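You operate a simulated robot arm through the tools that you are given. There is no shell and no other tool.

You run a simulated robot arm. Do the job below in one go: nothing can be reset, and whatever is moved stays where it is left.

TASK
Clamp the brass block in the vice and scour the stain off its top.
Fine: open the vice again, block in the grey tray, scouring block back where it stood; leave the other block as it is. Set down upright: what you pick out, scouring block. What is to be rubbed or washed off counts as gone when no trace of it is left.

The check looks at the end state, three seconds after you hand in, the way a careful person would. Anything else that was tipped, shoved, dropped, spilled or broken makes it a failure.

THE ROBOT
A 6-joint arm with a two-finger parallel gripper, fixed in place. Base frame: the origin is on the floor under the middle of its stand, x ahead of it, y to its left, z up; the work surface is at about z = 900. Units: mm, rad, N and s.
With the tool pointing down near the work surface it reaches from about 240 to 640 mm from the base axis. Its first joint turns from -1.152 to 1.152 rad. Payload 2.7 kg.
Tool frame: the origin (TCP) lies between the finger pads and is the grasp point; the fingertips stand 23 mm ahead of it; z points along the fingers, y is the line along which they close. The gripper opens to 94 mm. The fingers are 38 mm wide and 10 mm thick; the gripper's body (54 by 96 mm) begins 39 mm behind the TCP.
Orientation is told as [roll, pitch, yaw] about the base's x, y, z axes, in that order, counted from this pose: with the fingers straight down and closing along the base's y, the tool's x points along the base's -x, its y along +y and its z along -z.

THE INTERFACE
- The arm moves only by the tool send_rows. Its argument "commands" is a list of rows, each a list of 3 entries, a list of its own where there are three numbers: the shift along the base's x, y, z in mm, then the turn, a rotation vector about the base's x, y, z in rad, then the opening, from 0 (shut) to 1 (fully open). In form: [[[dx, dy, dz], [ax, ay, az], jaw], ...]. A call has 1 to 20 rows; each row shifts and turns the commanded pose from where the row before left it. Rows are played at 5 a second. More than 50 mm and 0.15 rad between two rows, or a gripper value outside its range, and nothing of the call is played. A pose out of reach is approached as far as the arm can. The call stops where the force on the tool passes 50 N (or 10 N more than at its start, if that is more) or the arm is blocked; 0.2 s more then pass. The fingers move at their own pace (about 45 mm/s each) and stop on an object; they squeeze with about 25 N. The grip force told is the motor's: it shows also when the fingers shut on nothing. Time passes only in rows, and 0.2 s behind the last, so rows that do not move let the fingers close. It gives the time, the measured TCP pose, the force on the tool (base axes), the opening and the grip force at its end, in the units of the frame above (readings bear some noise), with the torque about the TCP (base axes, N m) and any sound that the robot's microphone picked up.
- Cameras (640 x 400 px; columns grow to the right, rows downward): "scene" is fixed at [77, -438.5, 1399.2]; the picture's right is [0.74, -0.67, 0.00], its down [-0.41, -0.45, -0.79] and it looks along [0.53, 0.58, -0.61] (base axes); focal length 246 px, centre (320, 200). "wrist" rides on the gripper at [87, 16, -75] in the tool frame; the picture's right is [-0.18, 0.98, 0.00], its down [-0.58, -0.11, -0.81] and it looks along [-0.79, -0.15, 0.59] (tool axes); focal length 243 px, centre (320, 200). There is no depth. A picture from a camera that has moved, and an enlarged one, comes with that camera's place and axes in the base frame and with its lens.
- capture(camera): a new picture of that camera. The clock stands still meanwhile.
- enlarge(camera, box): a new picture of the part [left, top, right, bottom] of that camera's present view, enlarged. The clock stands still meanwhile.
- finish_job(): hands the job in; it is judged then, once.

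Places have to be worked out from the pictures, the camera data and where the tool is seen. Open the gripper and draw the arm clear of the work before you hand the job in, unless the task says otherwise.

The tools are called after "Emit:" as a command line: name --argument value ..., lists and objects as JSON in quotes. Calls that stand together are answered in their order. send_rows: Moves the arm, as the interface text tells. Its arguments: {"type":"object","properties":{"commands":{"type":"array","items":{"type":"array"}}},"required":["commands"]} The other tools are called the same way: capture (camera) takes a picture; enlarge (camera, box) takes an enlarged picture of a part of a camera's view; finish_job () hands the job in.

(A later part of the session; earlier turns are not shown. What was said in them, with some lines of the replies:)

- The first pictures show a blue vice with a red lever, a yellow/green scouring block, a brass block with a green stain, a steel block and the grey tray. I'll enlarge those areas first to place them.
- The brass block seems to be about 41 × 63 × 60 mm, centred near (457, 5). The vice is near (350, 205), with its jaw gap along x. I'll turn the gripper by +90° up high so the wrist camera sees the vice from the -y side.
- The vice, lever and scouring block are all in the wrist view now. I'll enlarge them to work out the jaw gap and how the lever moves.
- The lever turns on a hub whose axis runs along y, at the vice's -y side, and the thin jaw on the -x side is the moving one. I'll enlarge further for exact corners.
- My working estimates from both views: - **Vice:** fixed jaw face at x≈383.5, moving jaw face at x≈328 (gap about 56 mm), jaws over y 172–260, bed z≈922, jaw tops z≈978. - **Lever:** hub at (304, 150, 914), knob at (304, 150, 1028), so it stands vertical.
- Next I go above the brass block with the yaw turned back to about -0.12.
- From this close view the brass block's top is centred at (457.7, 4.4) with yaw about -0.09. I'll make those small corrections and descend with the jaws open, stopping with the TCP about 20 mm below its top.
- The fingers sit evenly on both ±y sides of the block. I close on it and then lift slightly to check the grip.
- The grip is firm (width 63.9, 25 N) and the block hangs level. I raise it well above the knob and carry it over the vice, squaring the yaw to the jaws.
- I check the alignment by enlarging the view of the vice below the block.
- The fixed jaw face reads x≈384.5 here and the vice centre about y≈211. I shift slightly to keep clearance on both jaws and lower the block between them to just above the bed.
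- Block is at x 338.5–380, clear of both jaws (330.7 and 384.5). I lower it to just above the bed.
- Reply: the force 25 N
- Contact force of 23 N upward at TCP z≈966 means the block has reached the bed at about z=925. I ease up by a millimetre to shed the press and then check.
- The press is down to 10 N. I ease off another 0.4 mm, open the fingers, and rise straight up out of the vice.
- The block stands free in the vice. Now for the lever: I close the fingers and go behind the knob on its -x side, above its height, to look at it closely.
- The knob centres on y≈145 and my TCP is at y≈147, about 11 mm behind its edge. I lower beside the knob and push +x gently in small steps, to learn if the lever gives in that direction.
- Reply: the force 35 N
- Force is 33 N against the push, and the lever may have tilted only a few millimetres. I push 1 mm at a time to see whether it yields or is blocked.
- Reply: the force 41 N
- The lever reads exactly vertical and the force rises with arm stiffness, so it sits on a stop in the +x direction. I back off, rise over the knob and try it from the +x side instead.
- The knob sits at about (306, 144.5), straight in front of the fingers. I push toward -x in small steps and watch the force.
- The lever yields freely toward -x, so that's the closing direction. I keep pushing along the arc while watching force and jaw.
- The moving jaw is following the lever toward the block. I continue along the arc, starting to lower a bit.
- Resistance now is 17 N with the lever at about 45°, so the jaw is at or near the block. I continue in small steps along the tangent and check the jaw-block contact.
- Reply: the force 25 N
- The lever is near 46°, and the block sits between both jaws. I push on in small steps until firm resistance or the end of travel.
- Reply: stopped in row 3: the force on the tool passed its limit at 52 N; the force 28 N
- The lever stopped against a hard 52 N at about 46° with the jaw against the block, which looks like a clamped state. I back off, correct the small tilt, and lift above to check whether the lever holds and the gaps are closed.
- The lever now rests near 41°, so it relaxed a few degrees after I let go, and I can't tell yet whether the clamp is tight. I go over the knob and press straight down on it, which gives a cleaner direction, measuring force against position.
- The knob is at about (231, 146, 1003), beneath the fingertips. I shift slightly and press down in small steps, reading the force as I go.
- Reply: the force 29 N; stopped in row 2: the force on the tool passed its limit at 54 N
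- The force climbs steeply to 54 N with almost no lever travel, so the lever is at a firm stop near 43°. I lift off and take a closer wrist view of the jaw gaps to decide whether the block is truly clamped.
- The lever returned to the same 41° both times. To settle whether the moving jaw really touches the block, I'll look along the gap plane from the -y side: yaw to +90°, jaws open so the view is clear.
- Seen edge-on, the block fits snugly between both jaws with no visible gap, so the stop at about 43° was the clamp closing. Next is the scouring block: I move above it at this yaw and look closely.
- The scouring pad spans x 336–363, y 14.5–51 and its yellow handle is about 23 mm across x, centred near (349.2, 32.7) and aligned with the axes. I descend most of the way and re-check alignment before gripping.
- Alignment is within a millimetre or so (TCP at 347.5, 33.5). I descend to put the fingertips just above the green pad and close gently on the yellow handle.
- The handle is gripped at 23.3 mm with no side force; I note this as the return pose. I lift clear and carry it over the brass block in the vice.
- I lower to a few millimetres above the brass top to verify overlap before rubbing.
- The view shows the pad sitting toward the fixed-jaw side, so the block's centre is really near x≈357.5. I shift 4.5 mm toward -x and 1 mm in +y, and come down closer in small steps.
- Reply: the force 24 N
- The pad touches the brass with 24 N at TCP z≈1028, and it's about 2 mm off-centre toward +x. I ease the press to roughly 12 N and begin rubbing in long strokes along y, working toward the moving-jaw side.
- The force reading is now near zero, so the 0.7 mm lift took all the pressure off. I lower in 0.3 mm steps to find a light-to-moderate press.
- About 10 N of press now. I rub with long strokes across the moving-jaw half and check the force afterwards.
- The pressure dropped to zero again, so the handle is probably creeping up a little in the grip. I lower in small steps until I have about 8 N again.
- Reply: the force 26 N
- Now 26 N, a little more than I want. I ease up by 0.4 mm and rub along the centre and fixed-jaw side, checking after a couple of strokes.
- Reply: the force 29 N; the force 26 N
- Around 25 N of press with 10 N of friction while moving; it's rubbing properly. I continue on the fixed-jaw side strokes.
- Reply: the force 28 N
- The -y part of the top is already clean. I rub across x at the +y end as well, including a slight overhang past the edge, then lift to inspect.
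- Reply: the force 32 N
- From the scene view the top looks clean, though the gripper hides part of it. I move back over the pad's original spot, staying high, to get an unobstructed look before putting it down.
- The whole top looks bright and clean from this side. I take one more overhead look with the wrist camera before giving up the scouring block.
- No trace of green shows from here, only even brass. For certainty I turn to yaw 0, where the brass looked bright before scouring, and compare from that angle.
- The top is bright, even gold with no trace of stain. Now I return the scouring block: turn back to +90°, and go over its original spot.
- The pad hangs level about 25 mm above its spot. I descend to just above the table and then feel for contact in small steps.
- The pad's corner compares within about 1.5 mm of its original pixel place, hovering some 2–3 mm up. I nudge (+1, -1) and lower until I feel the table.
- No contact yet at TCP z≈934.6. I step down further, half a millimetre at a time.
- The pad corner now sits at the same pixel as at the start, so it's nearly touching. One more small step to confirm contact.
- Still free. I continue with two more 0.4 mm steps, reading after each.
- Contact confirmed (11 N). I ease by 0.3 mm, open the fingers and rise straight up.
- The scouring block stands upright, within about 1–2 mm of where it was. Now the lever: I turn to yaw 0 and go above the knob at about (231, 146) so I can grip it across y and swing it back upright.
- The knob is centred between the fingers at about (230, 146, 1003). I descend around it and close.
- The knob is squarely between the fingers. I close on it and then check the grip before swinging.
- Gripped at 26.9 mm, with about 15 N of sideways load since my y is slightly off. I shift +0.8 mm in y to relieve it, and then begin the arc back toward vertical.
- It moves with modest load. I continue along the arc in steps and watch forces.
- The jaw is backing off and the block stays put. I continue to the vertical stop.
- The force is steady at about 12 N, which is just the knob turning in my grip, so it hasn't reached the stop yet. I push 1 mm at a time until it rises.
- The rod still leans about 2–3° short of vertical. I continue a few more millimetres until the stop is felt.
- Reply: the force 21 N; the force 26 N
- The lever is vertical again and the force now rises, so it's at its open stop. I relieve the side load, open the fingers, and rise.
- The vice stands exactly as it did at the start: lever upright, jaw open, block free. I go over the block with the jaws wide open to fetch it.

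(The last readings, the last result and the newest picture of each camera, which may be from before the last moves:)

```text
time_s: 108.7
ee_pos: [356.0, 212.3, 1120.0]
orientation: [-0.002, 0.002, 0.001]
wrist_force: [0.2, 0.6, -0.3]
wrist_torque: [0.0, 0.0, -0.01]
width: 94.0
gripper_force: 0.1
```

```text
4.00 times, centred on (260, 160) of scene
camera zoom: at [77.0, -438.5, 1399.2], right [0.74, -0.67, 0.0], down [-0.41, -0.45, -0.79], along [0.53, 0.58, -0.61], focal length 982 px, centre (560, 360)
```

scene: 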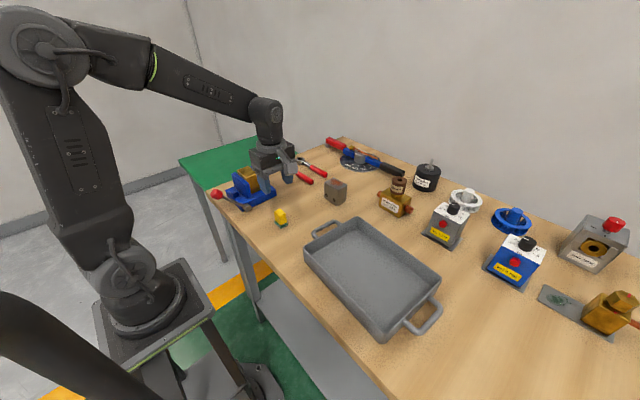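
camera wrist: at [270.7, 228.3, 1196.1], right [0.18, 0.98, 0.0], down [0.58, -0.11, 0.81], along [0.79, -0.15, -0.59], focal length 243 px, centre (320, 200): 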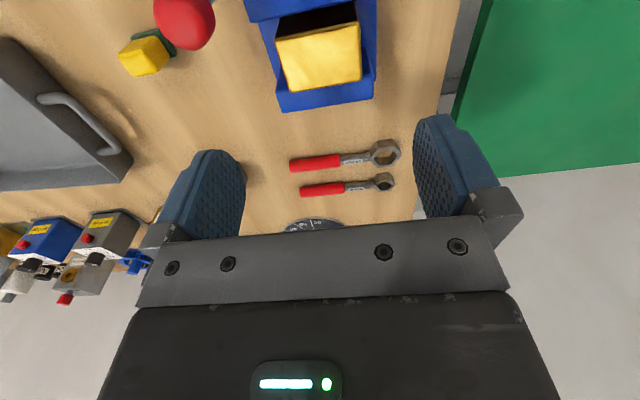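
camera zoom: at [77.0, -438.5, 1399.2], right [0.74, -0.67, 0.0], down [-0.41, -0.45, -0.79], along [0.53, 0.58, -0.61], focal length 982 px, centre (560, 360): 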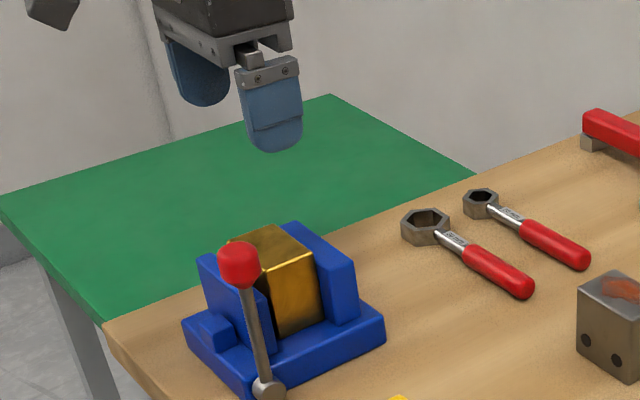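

The block is centred at y≈212 with yaw 0, in line with the fingers. I descend around it, the fingers staying between the jaws.

Emit:
send_rows --commands '[[[0, 0, -30], [0, 0, 0], 1], [[0, 0, -30], [0, 0, 0], 1], [[0, 0, -30], [0, 0, 0], 1], [[0, 0, -25], [0, 0, 0], 1], [[0, 0, 0], [0, 0, 0], 1]]'

Emit:
capture --camera "wrist"

Emit:
enlarge --camera "scene" --box '[220, 140, 300, 210]'

```text
time_s: 109.9
ee_pos: [357.2, 210.2, 1004.8]
orientation: [-0.003, 0.002, 0.001]
wrist_force: [1.1, 0.4, 0.2]
wrist_torque: [-0.01, 0.0, 0.02]
width: 94.1
gripper_force: 0.1
```

```text
taken
camera wrist: at [271.1, 227.1, 1080.2], right [0.18, 0.98, 0.0], down [0.58, -0.11, 0.81], along [0.79, -0.15, -0.59], focal length 243 px, centre (320, 200)
```

wrist: 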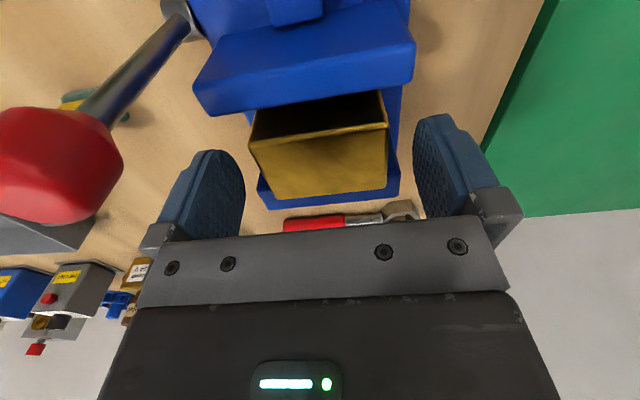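

```text
5.71 times, centred on (260, 175) of scene
camera zoom: at [77.0, -438.5, 1399.2], right [0.74, -0.67, 0.0], down [-0.41, -0.45, -0.79], along [0.53, 0.58, -0.61], focal length 1403 px, centre (663, 343)
```

zoom: 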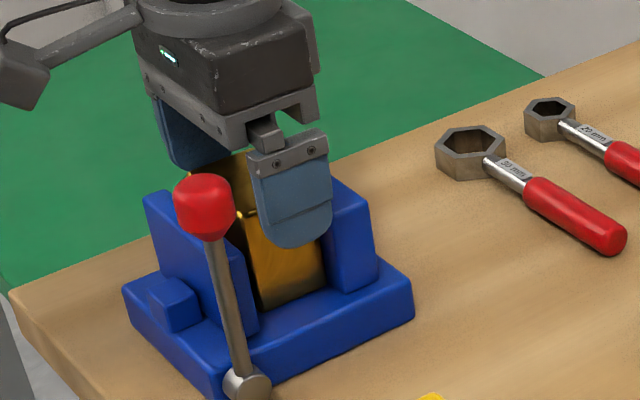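

Everything lines up. I shift 1.5 mm away from the fixed jaw, and lower the remaining 37 mm to gripping height.

Emit:
send_rows --commands '[[[-1.5, 0.5, -10], [0, 0, 0], 1], [[0, 0, -12], [0, 0, 0], 1], [[0, 0, -10], [0, 0, 0], 1], [[0, 0, -5], [0, 0, 0], 1], [[0, 0, 0], [0, 0, 0], 1]]'

Emit:
enlarge --camera "scene" --box '[225, 150, 290, 205]'

```text
time_s: 111.1
ee_pos: [356.6, 212.0, 967.4]
orientation: [0.0, 0.003, 0.002]
wrist_force: [0.6, 0.2, 0.7]
wrist_torque: [0.0, 0.03, 0.02]
width: 94.0
gripper_force: 0.1
```

```text
7.27 times, centred on (258, 178) of scene
camera zoom: at [77.0, -438.5, 1399.2], right [0.74, -0.67, 0.0], down [-0.41, -0.45, -0.79], along [0.53, 0.58, -0.61], focal length 1786 px, centre (774, 364)
```

zoom: 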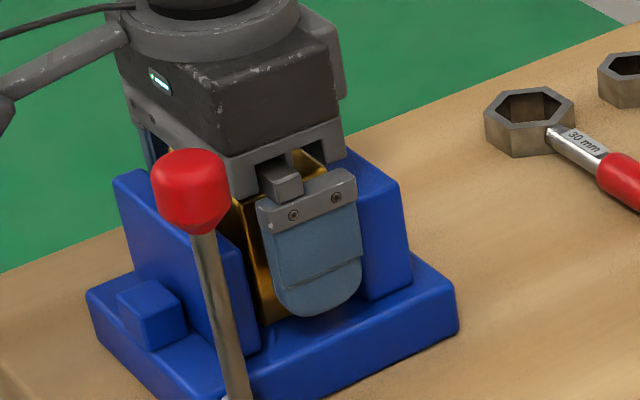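

At gripping height with no contact forces. I close on the block and lift slightly to test.

Emit:
send_rows --commands '[[[0, 0, 0], [0, 0, 0], 0], [[0, 0, 0], [0, 0, 0], 0], [[0, 0, 0], [0, 0, 0], 0], [[0, 0, 0], [0, 0, 0], 0]]'

Emit:
send_rows --commands '[[[0, 0, 5], [0, 0, 0], 0], [[0, 0, 8], [0, 0, 0], 0], [[0, 0, 0], [0, 0, 0], 0]]'

Emit:
enlarge --camera "scene" --box '[225, 150, 290, 205]'

```text
time_s: 112.1
ee_pos: [355.8, 212.3, 968.3]
orientation: [-0.001, 0.003, 0.0]
wrist_force: [0.9, 0.9, -0.4]
wrist_torque: [0.08, -0.03, 0.0]
width: 63.9
gripper_force: 25.1
```

```text
time_s: 112.9
ee_pos: [355.1, 209.8, 982.0]
orientation: [-0.003, 0.003, 0.001]
wrist_force: [0.3, 0.3, -1.2]
wrist_torque: [-0.02, 0.01, -0.02]
width: 63.9
gripper_force: 24.9
```

```text
7.27 times, centred on (258, 178) of scene
camera zoom: at [77.0, -438.4, 1399.2], right [0.74, -0.67, 0.0], down [-0.41, -0.45, -0.79], along [0.53, 0.58, -0.61], focal length 1786 px, centre (774, 364)
```

zoom: 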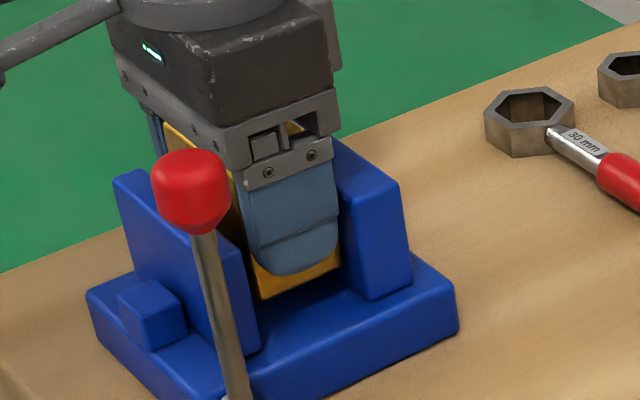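

The block lifts cleanly. I raise it well above the knob and carry it over to the tray.

Emit:
send_rows --commands '[[[0, 0, 20], [0, 0, 0], 0], [[0, 0, 30], [0, 0, 0], 0], [[0, 0, 40], [0, 0, 0], 0], [[0, 0, 40], [0, 0, 0], 0], [[0, 0, 15], [0, 0, 0], 0], [[2, -15, 0], [0, 0, 0], 0], [[2.5, -28, 0], [0, 0, 0], 0], [[2.5, -30, 0], [0, 0, 0], 0], [[2.5, -30, 0], [0, 0, 0], 0], [[2.5, -30, 0], [0, 0, 0], 0], [[2.5, -30, 0], [0, 0, 0], 0], [[2.5, -30, 0], [0, 0, 0], 0], [[2.5, -30, 0], [0, 0, 0], 0], [[2.5, -30, 0], [0, 0, 0], 0], [[2.5, -30, 0], [0, 0, 0], 0], [[0, 0, 0], [0, 0, 0], 0]]'

Emit:
send_rows --commands '[[[2.5, -30, 0], [0, 0, 0], 0], [[2.5, -30, 0], [0, 0, 0], 0], [[2.5, -30, 0], [0, 0, 0], 0], [[2.5, -30, 0], [0, 0, 0], 0], [[2.5, -30, 0], [0, 0, 0], 0], [[2.5, -20, 0], [0, 0, 0], 0], [[0, 0, 0], [0, 0, 0], 0], [[0, 0, 0], [0, 0, 0], 0]]'

Emit:
capture --camera "wrist"

Emit:
capture --camera "scene"

```text
time_s: 116.3
ee_pos: [379.6, -71.6, 1127.0]
orientation: [-0.001, 0.001, 0.003]
wrist_force: [0.5, -1.3, -2.1]
wrist_torque: [0.0, 0.02, 0.01]
width: 63.9
gripper_force: 24.7
```

```text
time_s: 118.1
ee_pos: [396.0, -240.9, 1124.6]
orientation: [-0.001, 0.002, 0.001]
wrist_force: [-0.2, 0.4, -2.5]
wrist_torque: [-0.02, 0.04, -0.03]
width: 63.9
gripper_force: 25.6
```

```text
taken
camera wrist: at [309.5, -225.8, 1200.7], right [0.18, 0.98, 0.0], down [0.58, -0.11, 0.81], along [0.79, -0.15, -0.59], focal length 243 px, centre (320, 200)
```

wrist: 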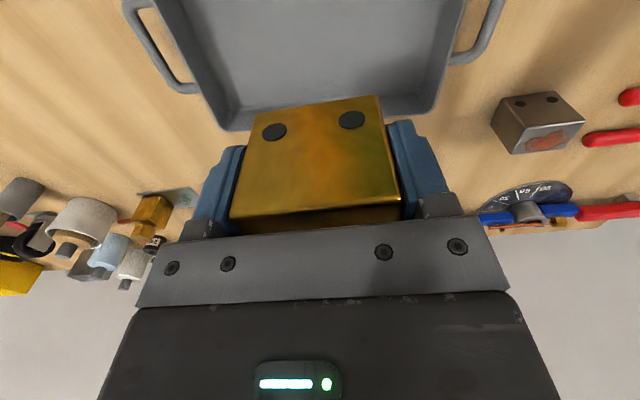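

```text
taken
```

scene: 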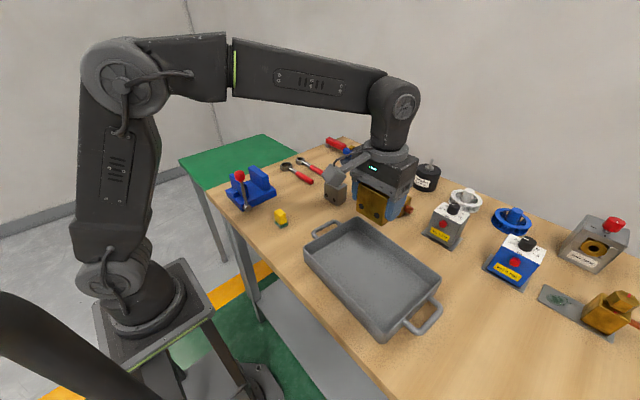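

The block hangs over the middle of the tray (y range about -378 to -117, x to about 485). I lower it to roughly 15 mm above the tray floor and look.

Emit:
send_rows --commands '[[[-2, -4, -30], [0, 0, 0], 0], [[0, 0, -35], [0, 0, 0], 0], [[0, 0, -35], [0, 0, 0], 0], [[0, 0, -30], [0, 0, 0], 0], [[0, 0, -20], [0, 0, 0], 0], [[0, 0, -12], [0, 0, 0], 0], [[0, 0, 0], [0, 0, 0], 0]]'

Emit:
enlarge --camera "scene" --box '[290, 180, 450, 340]'

Emit:
capture --camera "wrist"

```text
time_s: 119.7
ee_pos: [391.9, -244.1, 963.9]
orientation: [-0.002, 0.002, 0.002]
wrist_force: [-0.1, -0.7, -1.5]
wrist_torque: [0.01, 0.01, 0.02]
width: 64.1
gripper_force: 24.8
```

```text
2.50 times, centred on (370, 260) of scene
camera zoom: at [77.0, -438.5, 1399.2], right [0.74, -0.67, 0.0], down [-0.41, -0.45, -0.79], along [0.53, 0.58, -0.61], focal length 614 px, centre (195, 50)
```

zoom: 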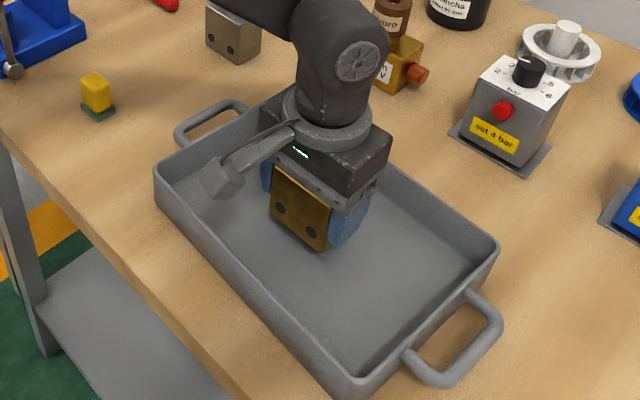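

```text
taken
camera wrist: at [305.4, -229.6, 1039.2], right [0.18, 0.98, 0.0], down [0.58, -0.11, 0.81], along [0.79, -0.15, -0.59], focal length 243 px, centre (320, 200)
```

wrist: 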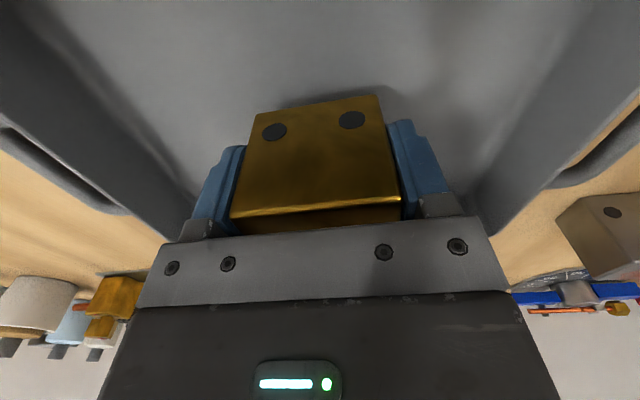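

The block is mid-tray and upright. I lower in small steps until I feel the tray floor.

Emit:
send_rows --commands '[[[0, 0, -6], [0, 0, 0], 0], [[0, 0, -4], [0, 0, 0], 0], [[0, 0, -2], [0, 0, 0], 0], [[0, 0, 0], [0, 0, 0], 0]]'

Emit:
enlarge --camera "scene" --box '[330, 200, 400, 260]'

```text
time_s: 120.7
ee_pos: [391.8, -244.6, 950.7]
orientation: [-0.004, 0.001, 0.001]
wrist_force: [0.4, -0.5, -2.6]
wrist_torque: [-0.01, -0.02, -0.01]
width: 64.1
gripper_force: 25.3
```

```text
6.67 times, centred on (365, 230) of scene
camera zoom: at [77.0, -438.5, 1399.2], right [0.74, -0.67, 0.0], down [-0.41, -0.45, -0.79], along [0.53, 0.58, -0.61], focal length 1637 px, centre (20, 0)
```

zoom: 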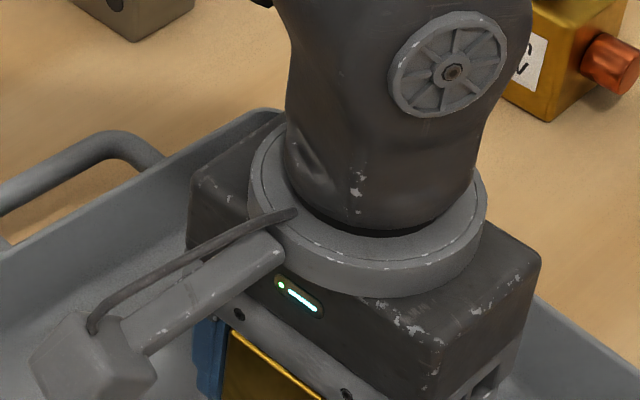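

Emit:
send_rows --commands '[[[0, 0, -1.2], [0, 0, 0], 0], [[0, 0, -1], [0, 0, 0], 0], [[0, 0, 0], [0, 0, 0], 0]]'

Emit:
enlarge --camera "scene" --box '[330, 230, 400, 290]'

```text
time_s: 121.5
ee_pos: [393.1, -243.5, 949.4]
orientation: [-0.002, 0.002, 0.001]
wrist_force: [0.7, -0.9, -2.0]
wrist_torque: [0.0, -0.01, 0.02]
width: 63.9
gripper_force: 25.2
```

```text
6.67 times, centred on (365, 260) of scene
camera zoom: at [77.0, -438.5, 1399.2], right [0.74, -0.67, 0.0], down [-0.41, -0.45, -0.79], along [0.53, 0.58, -0.61], focal length 1637 px, centre (20, -200)
```

zoom: 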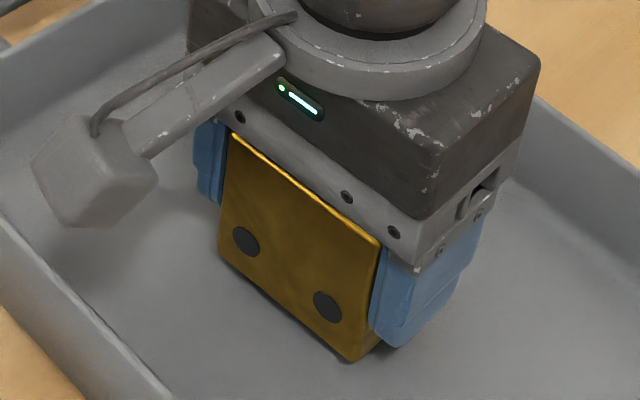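

Still carrying the full weight. I continue in sub-millimetre steps.

Emit:
send_rows --commands '[[[0, 0, -0.8], [0, 0, 0], 0], [[0, 0, 0], [0, 0, 0], 0]]'

Emit:
send_rows --commands '[[[0, 0, -0.7], [0, 0, 0], 0], [[0, 0, 0], [0, 0, 0], 0]]'

```text
time_s: 122.1
ee_pos: [393.8, -245.3, 948.8]
orientation: [-0.001, 0.003, 0.001]
wrist_force: [-0.6, 0.2, -2.1]
wrist_torque: [0.04, 0.0, -0.01]
width: 64.0
gripper_force: 25.1
```

```text
time_s: 122.7
ee_pos: [393.6, -245.6, 948.2]
orientation: [-0.002, 0.002, 0.003]
wrist_force: [-0.9, -0.4, -2.0]
wrist_torque: [-0.03, 0.04, -0.04]
width: 64.0
gripper_force: 24.4
```

Emit:
send_rows --commands '[[[0, 0, -0.7], [0, 0, 0], 0], [[0, 0, 0], [0, 0, 0], 0]]'

Emit:
send_rows --commands '[[[0, 0, -0.6], [0, 0, 0], 0], [[0, 0, 0], [0, 0, 0], 0]]'

```text
time_s: 123.3
ee_pos: [393.3, -245.2, 946.9]
orientation: [0.0, 0.002, 0.002]
wrist_force: [0.7, -0.5, -1.9]
wrist_torque: [0.01, -0.01, 0.05]
width: 63.7
gripper_force: 25.1
```

```text
time_s: 123.9
ee_pos: [392.7, -245.9, 947.8]
orientation: [-0.001, 0.001, 0.0]
wrist_force: [-0.3, -0.1, -1.8]
wrist_torque: [0.0, 0.0, 0.01]
width: 63.8
gripper_force: 24.9
```

Emit:
send_rows --commands '[[[0, 0, -0.6], [0, 0, 0], 0], [[0, 0, 0], [0, 0, 0], 0]]'

Emit:
send_rows --commands '[[[0, 0, -0.5], [0, 0, 0], 0], [[0, 0, 0], [0, 0, 0], 0]]'

```text
time_s: 124.5
ee_pos: [393.7, -245.2, 947.1]
orientation: [-0.002, 0.001, 0.001]
wrist_force: [-0.4, -0.5, -2.4]
wrist_torque: [0.0, 0.01, 0.01]
width: 63.8
gripper_force: 25.2
```

```text
time_s: 125.1
ee_pos: [392.9, -245.5, 945.6]
orientation: [-0.002, 0.001, 0.001]
wrist_force: [-0.5, -0.6, -2.4]
wrist_torque: [0.02, 0.02, 0.0]
width: 63.7
gripper_force: 24.7
```

Emit:
send_rows --commands '[[[0, 0, -0.5], [0, 0, 0], 0], [[0, 0, 0], [0, 0, 0], 0]]'

Emit:
send_rows --commands '[[[0, 0, -0.5], [0, 0, 0], 0], [[0, 0, 0], [0, 0, 0], 0]]'

Emit:
enlarge --camera "scene" --box '[340, 250, 390, 290]'

```text
time_s: 125.7
ee_pos: [392.4, -244.8, 946.5]
orientation: [-0.001, 0.001, 0.002]
wrist_force: [0.0, 0.1, -2.8]
wrist_torque: [-0.01, -0.03, -0.01]
width: 63.7
gripper_force: 25.4
```

```text
time_s: 126.3
ee_pos: [393.2, -244.4, 946.3]
orientation: [-0.002, 0.0, 0.003]
wrist_force: [-0.2, 0.0, -2.5]
wrist_torque: [0.03, 0.01, 0.0]
width: 63.7
gripper_force: 24.6
```

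```text
10.00 times, centred on (365, 270) of scene
camera zoom: at [77.0, -438.5, 1399.2], right [0.74, -0.67, 0.0], down [-0.41, -0.45, -0.79], along [0.53, 0.58, -0.61], focal length 2456 px, centre (-130, -500)
```

zoom: 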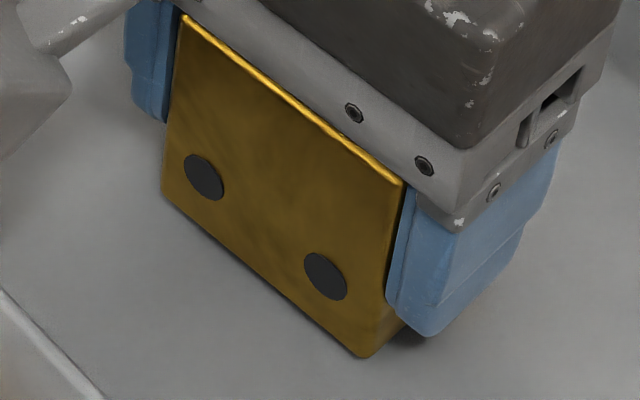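

Very close to the floor now. I keep stepping down half a millimetre at a time.

Emit:
send_rows --commands '[[[0, 0, -0.5], [0, 0, 0], 0], [[0, 0, 0], [0, 0, 0], 0]]'

Emit:
send_rows --commands '[[[0, 0, -0.5], [0, 0, 0], 0], [[0, 0, 0], [0, 0, 0], 0]]'

```text
time_s: 126.9
ee_pos: [392.3, -243.4, 944.8]
orientation: [0.0, 0.002, 0.001]
wrist_force: [0.0, 0.0, -2.9]
wrist_torque: [0.04, -0.01, 0.0]
width: 64.0
gripper_force: 25.3
```

```text
time_s: 127.5
ee_pos: [391.2, -244.7, 943.9]
orientation: [-0.001, 0.001, 0.002]
wrist_force: [0.9, 0.2, -2.4]
wrist_torque: [0.05, -0.01, -0.01]
width: 64.0
gripper_force: 25.5
```

Emit:
send_rows --commands '[[[0, 0, -0.5], [0, 0, 0], 0], [[0, 0, 0], [0, 0, 0], 0]]'

Emit:
send_rows --commands '[[[0, 0, -0.5], [0, 0, 0], 0], [[0, 0, 0], [0, 0, 0], 0]]'

```text
time_s: 128.1
ee_pos: [392.9, -246.2, 943.7]
orientation: [-0.001, 0.001, 0.001]
wrist_force: [0.2, 0.0, -2.9]
wrist_torque: [0.01, 0.01, 0.0]
width: 63.8
gripper_force: 25.0
```

```text
time_s: 128.7
ee_pos: [392.6, -244.8, 942.3]
orientation: [-0.001, 0.002, 0.002]
wrist_force: [-0.1, -0.3, -2.5]
wrist_torque: [-0.01, 0.0, -0.03]
width: 64.1
gripper_force: 25.1
```

Emit:
send_rows --commands '[[[0, 0, -0.5], [0, 0, 0], 0], [[0, 0, 0], [0, 0, 0], 0]]'

Emit:
send_rows --commands '[[[0, 0, -0.4], [0, 0, 0], 0], [[0, 0, 0], [0, 0, 0], 0]]'

```text
time_s: 129.3
ee_pos: [394.4, -244.5, 942.9]
orientation: [-0.002, 0.003, 0.001]
wrist_force: [0.9, 0.1, -2.8]
wrist_torque: [-0.01, 0.02, 0.0]
width: 63.6
gripper_force: 24.6
```

```text
time_s: 129.9
ee_pos: [393.4, -244.7, 942.8]
orientation: [-0.001, 0.001, 0.002]
wrist_force: [0.5, 0.3, -2.5]
wrist_torque: [-0.03, 0.01, 0.0]
width: 63.7
gripper_force: 24.6
```

Emit:
send_rows --commands '[[[0, 0, -0.4], [0, 0, 0], 0], [[0, 0, 0], [0, 0, 0], 0]]'

Emit:
enlarge --camera "scene" --box '[340, 250, 390, 290]'

```text
time_s: 130.5
ee_pos: [393.6, -245.3, 942.1]
orientation: [-0.002, 0.001, 0.001]
wrist_force: [-0.6, 1.2, 0.4]
wrist_torque: [0.15, 0.01, 0.04]
width: 64.0
gripper_force: 25.0
```

```text
10.00 times, centred on (365, 270) of scene
camera zoom: at [76.9, -438.4, 1399.2], right [0.74, -0.67, 0.0], down [-0.41, -0.45, -0.79], along [0.53, 0.58, -0.61], focal length 2456 px, centre (-130, -500)
```

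zoom: 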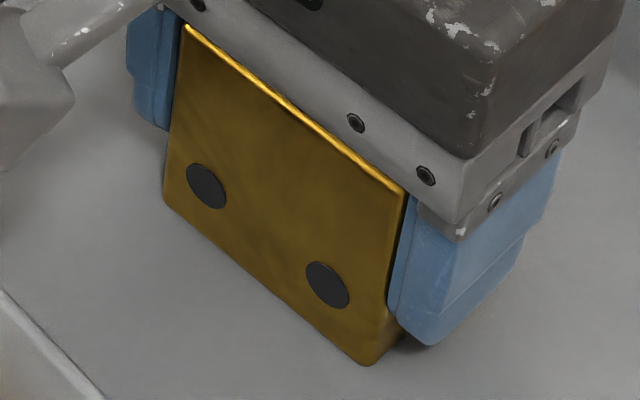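

Contact begins (force rose to +0.4 N). One more 0.3 mm to seat it fully.

Emit:
send_rows --commands '[[[0, 0, -0.3], [0, 0, 0], 0], [[0, 0, 0], [0, 0, 0], 0]]'

```text
time_s: 131.1
ee_pos: [393.1, -246.0, 940.7]
orientation: [-0.002, 0.001, 0.002]
wrist_force: [-2.2, 0.6, 6.4]
wrist_torque: [0.28, 0.09, 0.12]
width: 63.7
gripper_force: 25.2
```

The block sits on the tray floor with about 6 N of press. I open the fingers and rise straight up, clear of the tray.

Emit:
send_rows --commands '[[[0, 0, 0.1], [0, 0, 0], 0], [[0, 0, 0], [0, 0, 0], 0.8], [[0, 0, 0], [0, 0, 0], 0.9], [[0, 0, 0], [0, 0, 0], 0.9], [[0, 0, 10], [0, 0, 0], 0.9], [[0, 0, 20], [0, 0, 0], 0.9], [[0, 0, 30], [0, 0, 0], 0.9], [[0, 0, 40], [0, 0, 0], 0.9], [[0, 0, 45], [0, 0, 0], 0.9], [[0, 0, 45], [0, 0, 0], 1], [[0, 0, 45], [0, 0, 0], 1], [[0, 0, 0], [0, 0, 0], 1]]'

Emit:
capture --camera "wrist"

Emit:
capture --camera "scene"

Emit:
enlarge --camera "scene" --box '[310, 210, 430, 320]'

```text
time_s: 133.7
ee_pos: [392.0, -245.6, 1176.5]
orientation: [-0.003, 0.001, 0.002]
wrist_force: [0.8, -0.8, 0.0]
wrist_torque: [0.02, 0.0, 0.01]
width: 94.0
gripper_force: 0.0
```

```text
taken
camera wrist: at [305.4, -230.6, 1253.2], right [0.18, 0.98, 0.0], down [0.58, -0.11, 0.81], along [0.79, -0.15, -0.59], focal length 243 px, centre (320, 200)
```

wrist: 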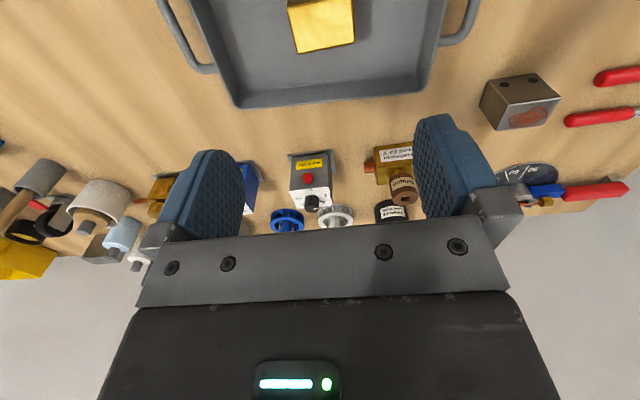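

```text
taken
```

scene: 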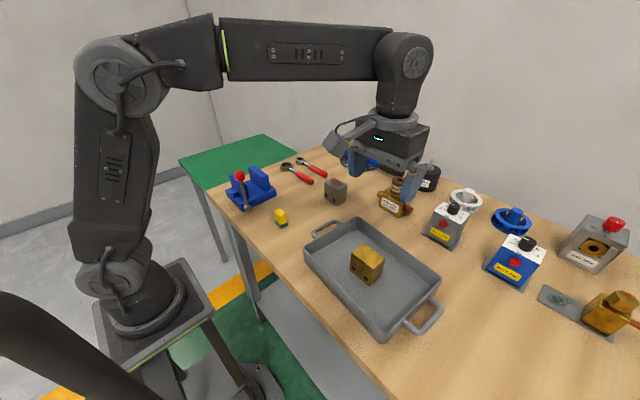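

```text
3.64 times, centred on (370, 265) of scene
camera zoom: at [77.0, -438.5, 1399.2], right [0.74, -0.67, 0.0], down [-0.41, -0.45, -0.79], along [0.53, 0.58, -0.61], focal length 893 px, centre (138, -36)
```

zoom: 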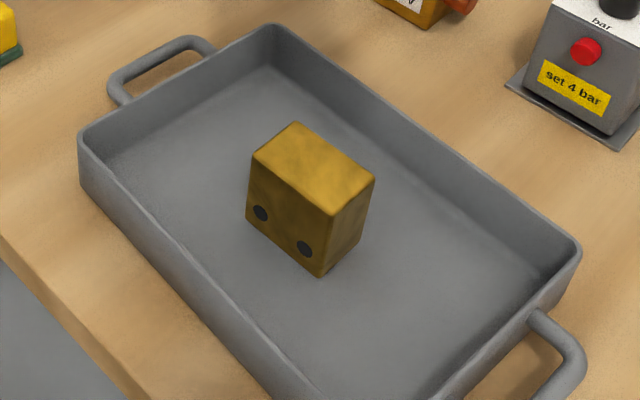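

The brass block stands upright in the tray, its top clean. I draw the arm back toward its starting pose, well above everything, and do a final check.

Emit:
send_rows --commands '[[[0, 10, 20], [0, 0, 0], 1], [[2, 25, 20], [0, 0, 0], 1], [[2, 30, 20], [0, 0, 0], 1], [[2, 30, 5], [0, 0, 0], 1], [[2, 30, 0], [0, 0, 0], 1], [[2, 30, 0], [0, 0, 0], 1], [[2, 30, 0], [0, 0, 0], 1], [[2, 30, 0], [0, 0, 0], 1], [[2, 30, 0], [0, 0, 0], 1], [[2, 30, 0], [0, 0, 0], 1], [[2, 30, 0], [0, 0, 0], 1], [[2, 20, 0], [0, 0, 0], 1], [[0, 0, 0], [0, 0, 0], 1], [[0, 0, 0], [0, 0, 0], 1]]'

Emit:
capture --camera "scene"

Emit:
enlarge --camera "scene" --box '[210, 150, 370, 250]'

Emit:
enlarge --camera "scene" --box '[340, 235, 395, 290]'

Emit:
capture --camera "wrist"

```text
time_s: 136.7
ee_pos: [414.7, 80.8, 1241.3]
orientation: [-0.002, 0.0, 0.002]
wrist_force: [-0.9, 0.3, 0.3]
wrist_torque: [0.02, 0.02, -0.01]
width: 94.0
gripper_force: 0.1
```

```text
taken
```

scene: 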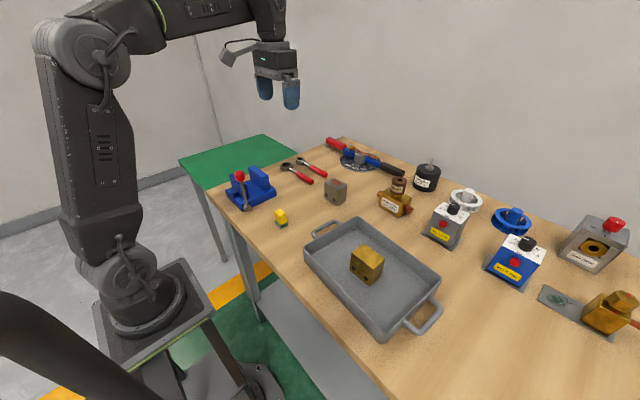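

```text
4.00 times, centred on (290, 200) of scene
camera zoom: at [77.0, -438.4, 1399.2], right [0.74, -0.67, 0.0], down [-0.41, -0.45, -0.79], along [0.53, 0.58, -0.61], focal length 982 px, centre (440, 200)
```

zoom: 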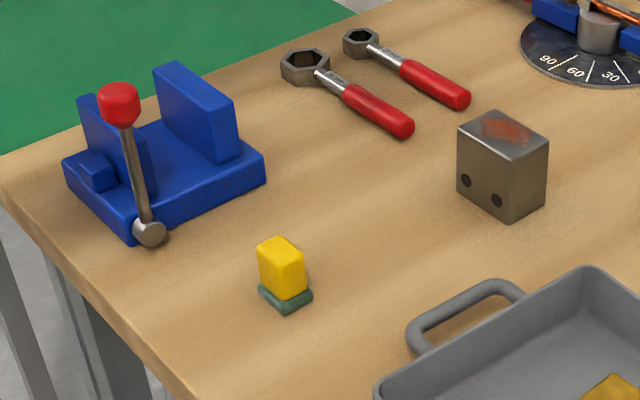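

```text
7.27 times, centred on (368, 262) of scene
camera zoom: at [77.0, -438.4, 1399.2], right [0.74, -0.67, 0.0], down [-0.41, -0.45, -0.79], along [0.53, 0.58, -0.61], focal length 1786 px, centre (-26, -254)
```

zoom: 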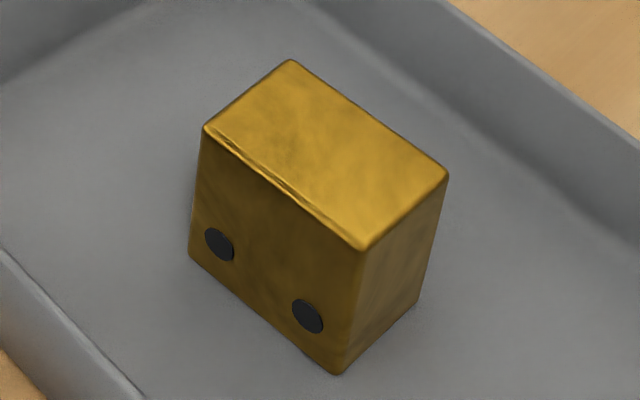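

```text
taken
camera wrist: at [327.8, 95.9, 1317.7], right [0.18, 0.98, 0.0], down [0.58, -0.11, 0.81], along [0.79, -0.15, -0.59], focal length 243 px, centre (320, 200)
```

wrist: 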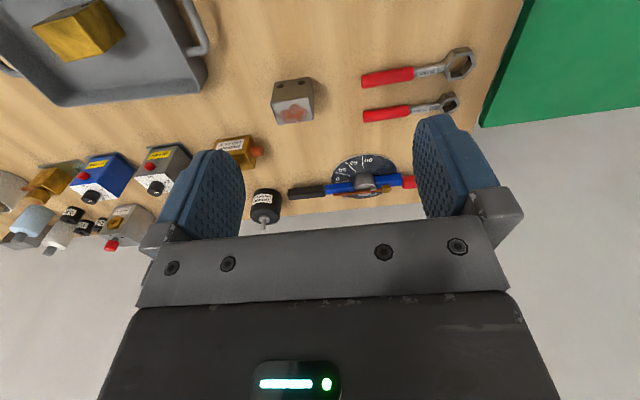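

Final check:
- **Brass block:** upright in the tray, with a clean top.
- **Vice:** open, lever back upright.
- **Scouring block:** upright within about 2 mm of its original spot.
- **Steel block:** untouched.
- **Arm:** clear of the work, gripper open.

I hand the job in.

Emit:
finish_job

```text
The job is handed in.
```

I clamped the brass block in the vice, scoured its top until no stain showed in close-ups from two directions, and handed the job in. No verdict has come back yet.

How things stood in the last pictures:
- **Brass block:** standing upright near the middle of the grey tray.
- **Vice:** open again, with its lever back upright as it was at the start.
- **Scouring block:** standing upright, within about 2 mm of where it stood.
- **Steel block:** never touched, with its own stain still on it.
- **Arm:** back near its starting pose with the gripper open.

At first I pushed the vice lever the wrong way, against its stop at about 40 N. It did not move, and I saw no damage.
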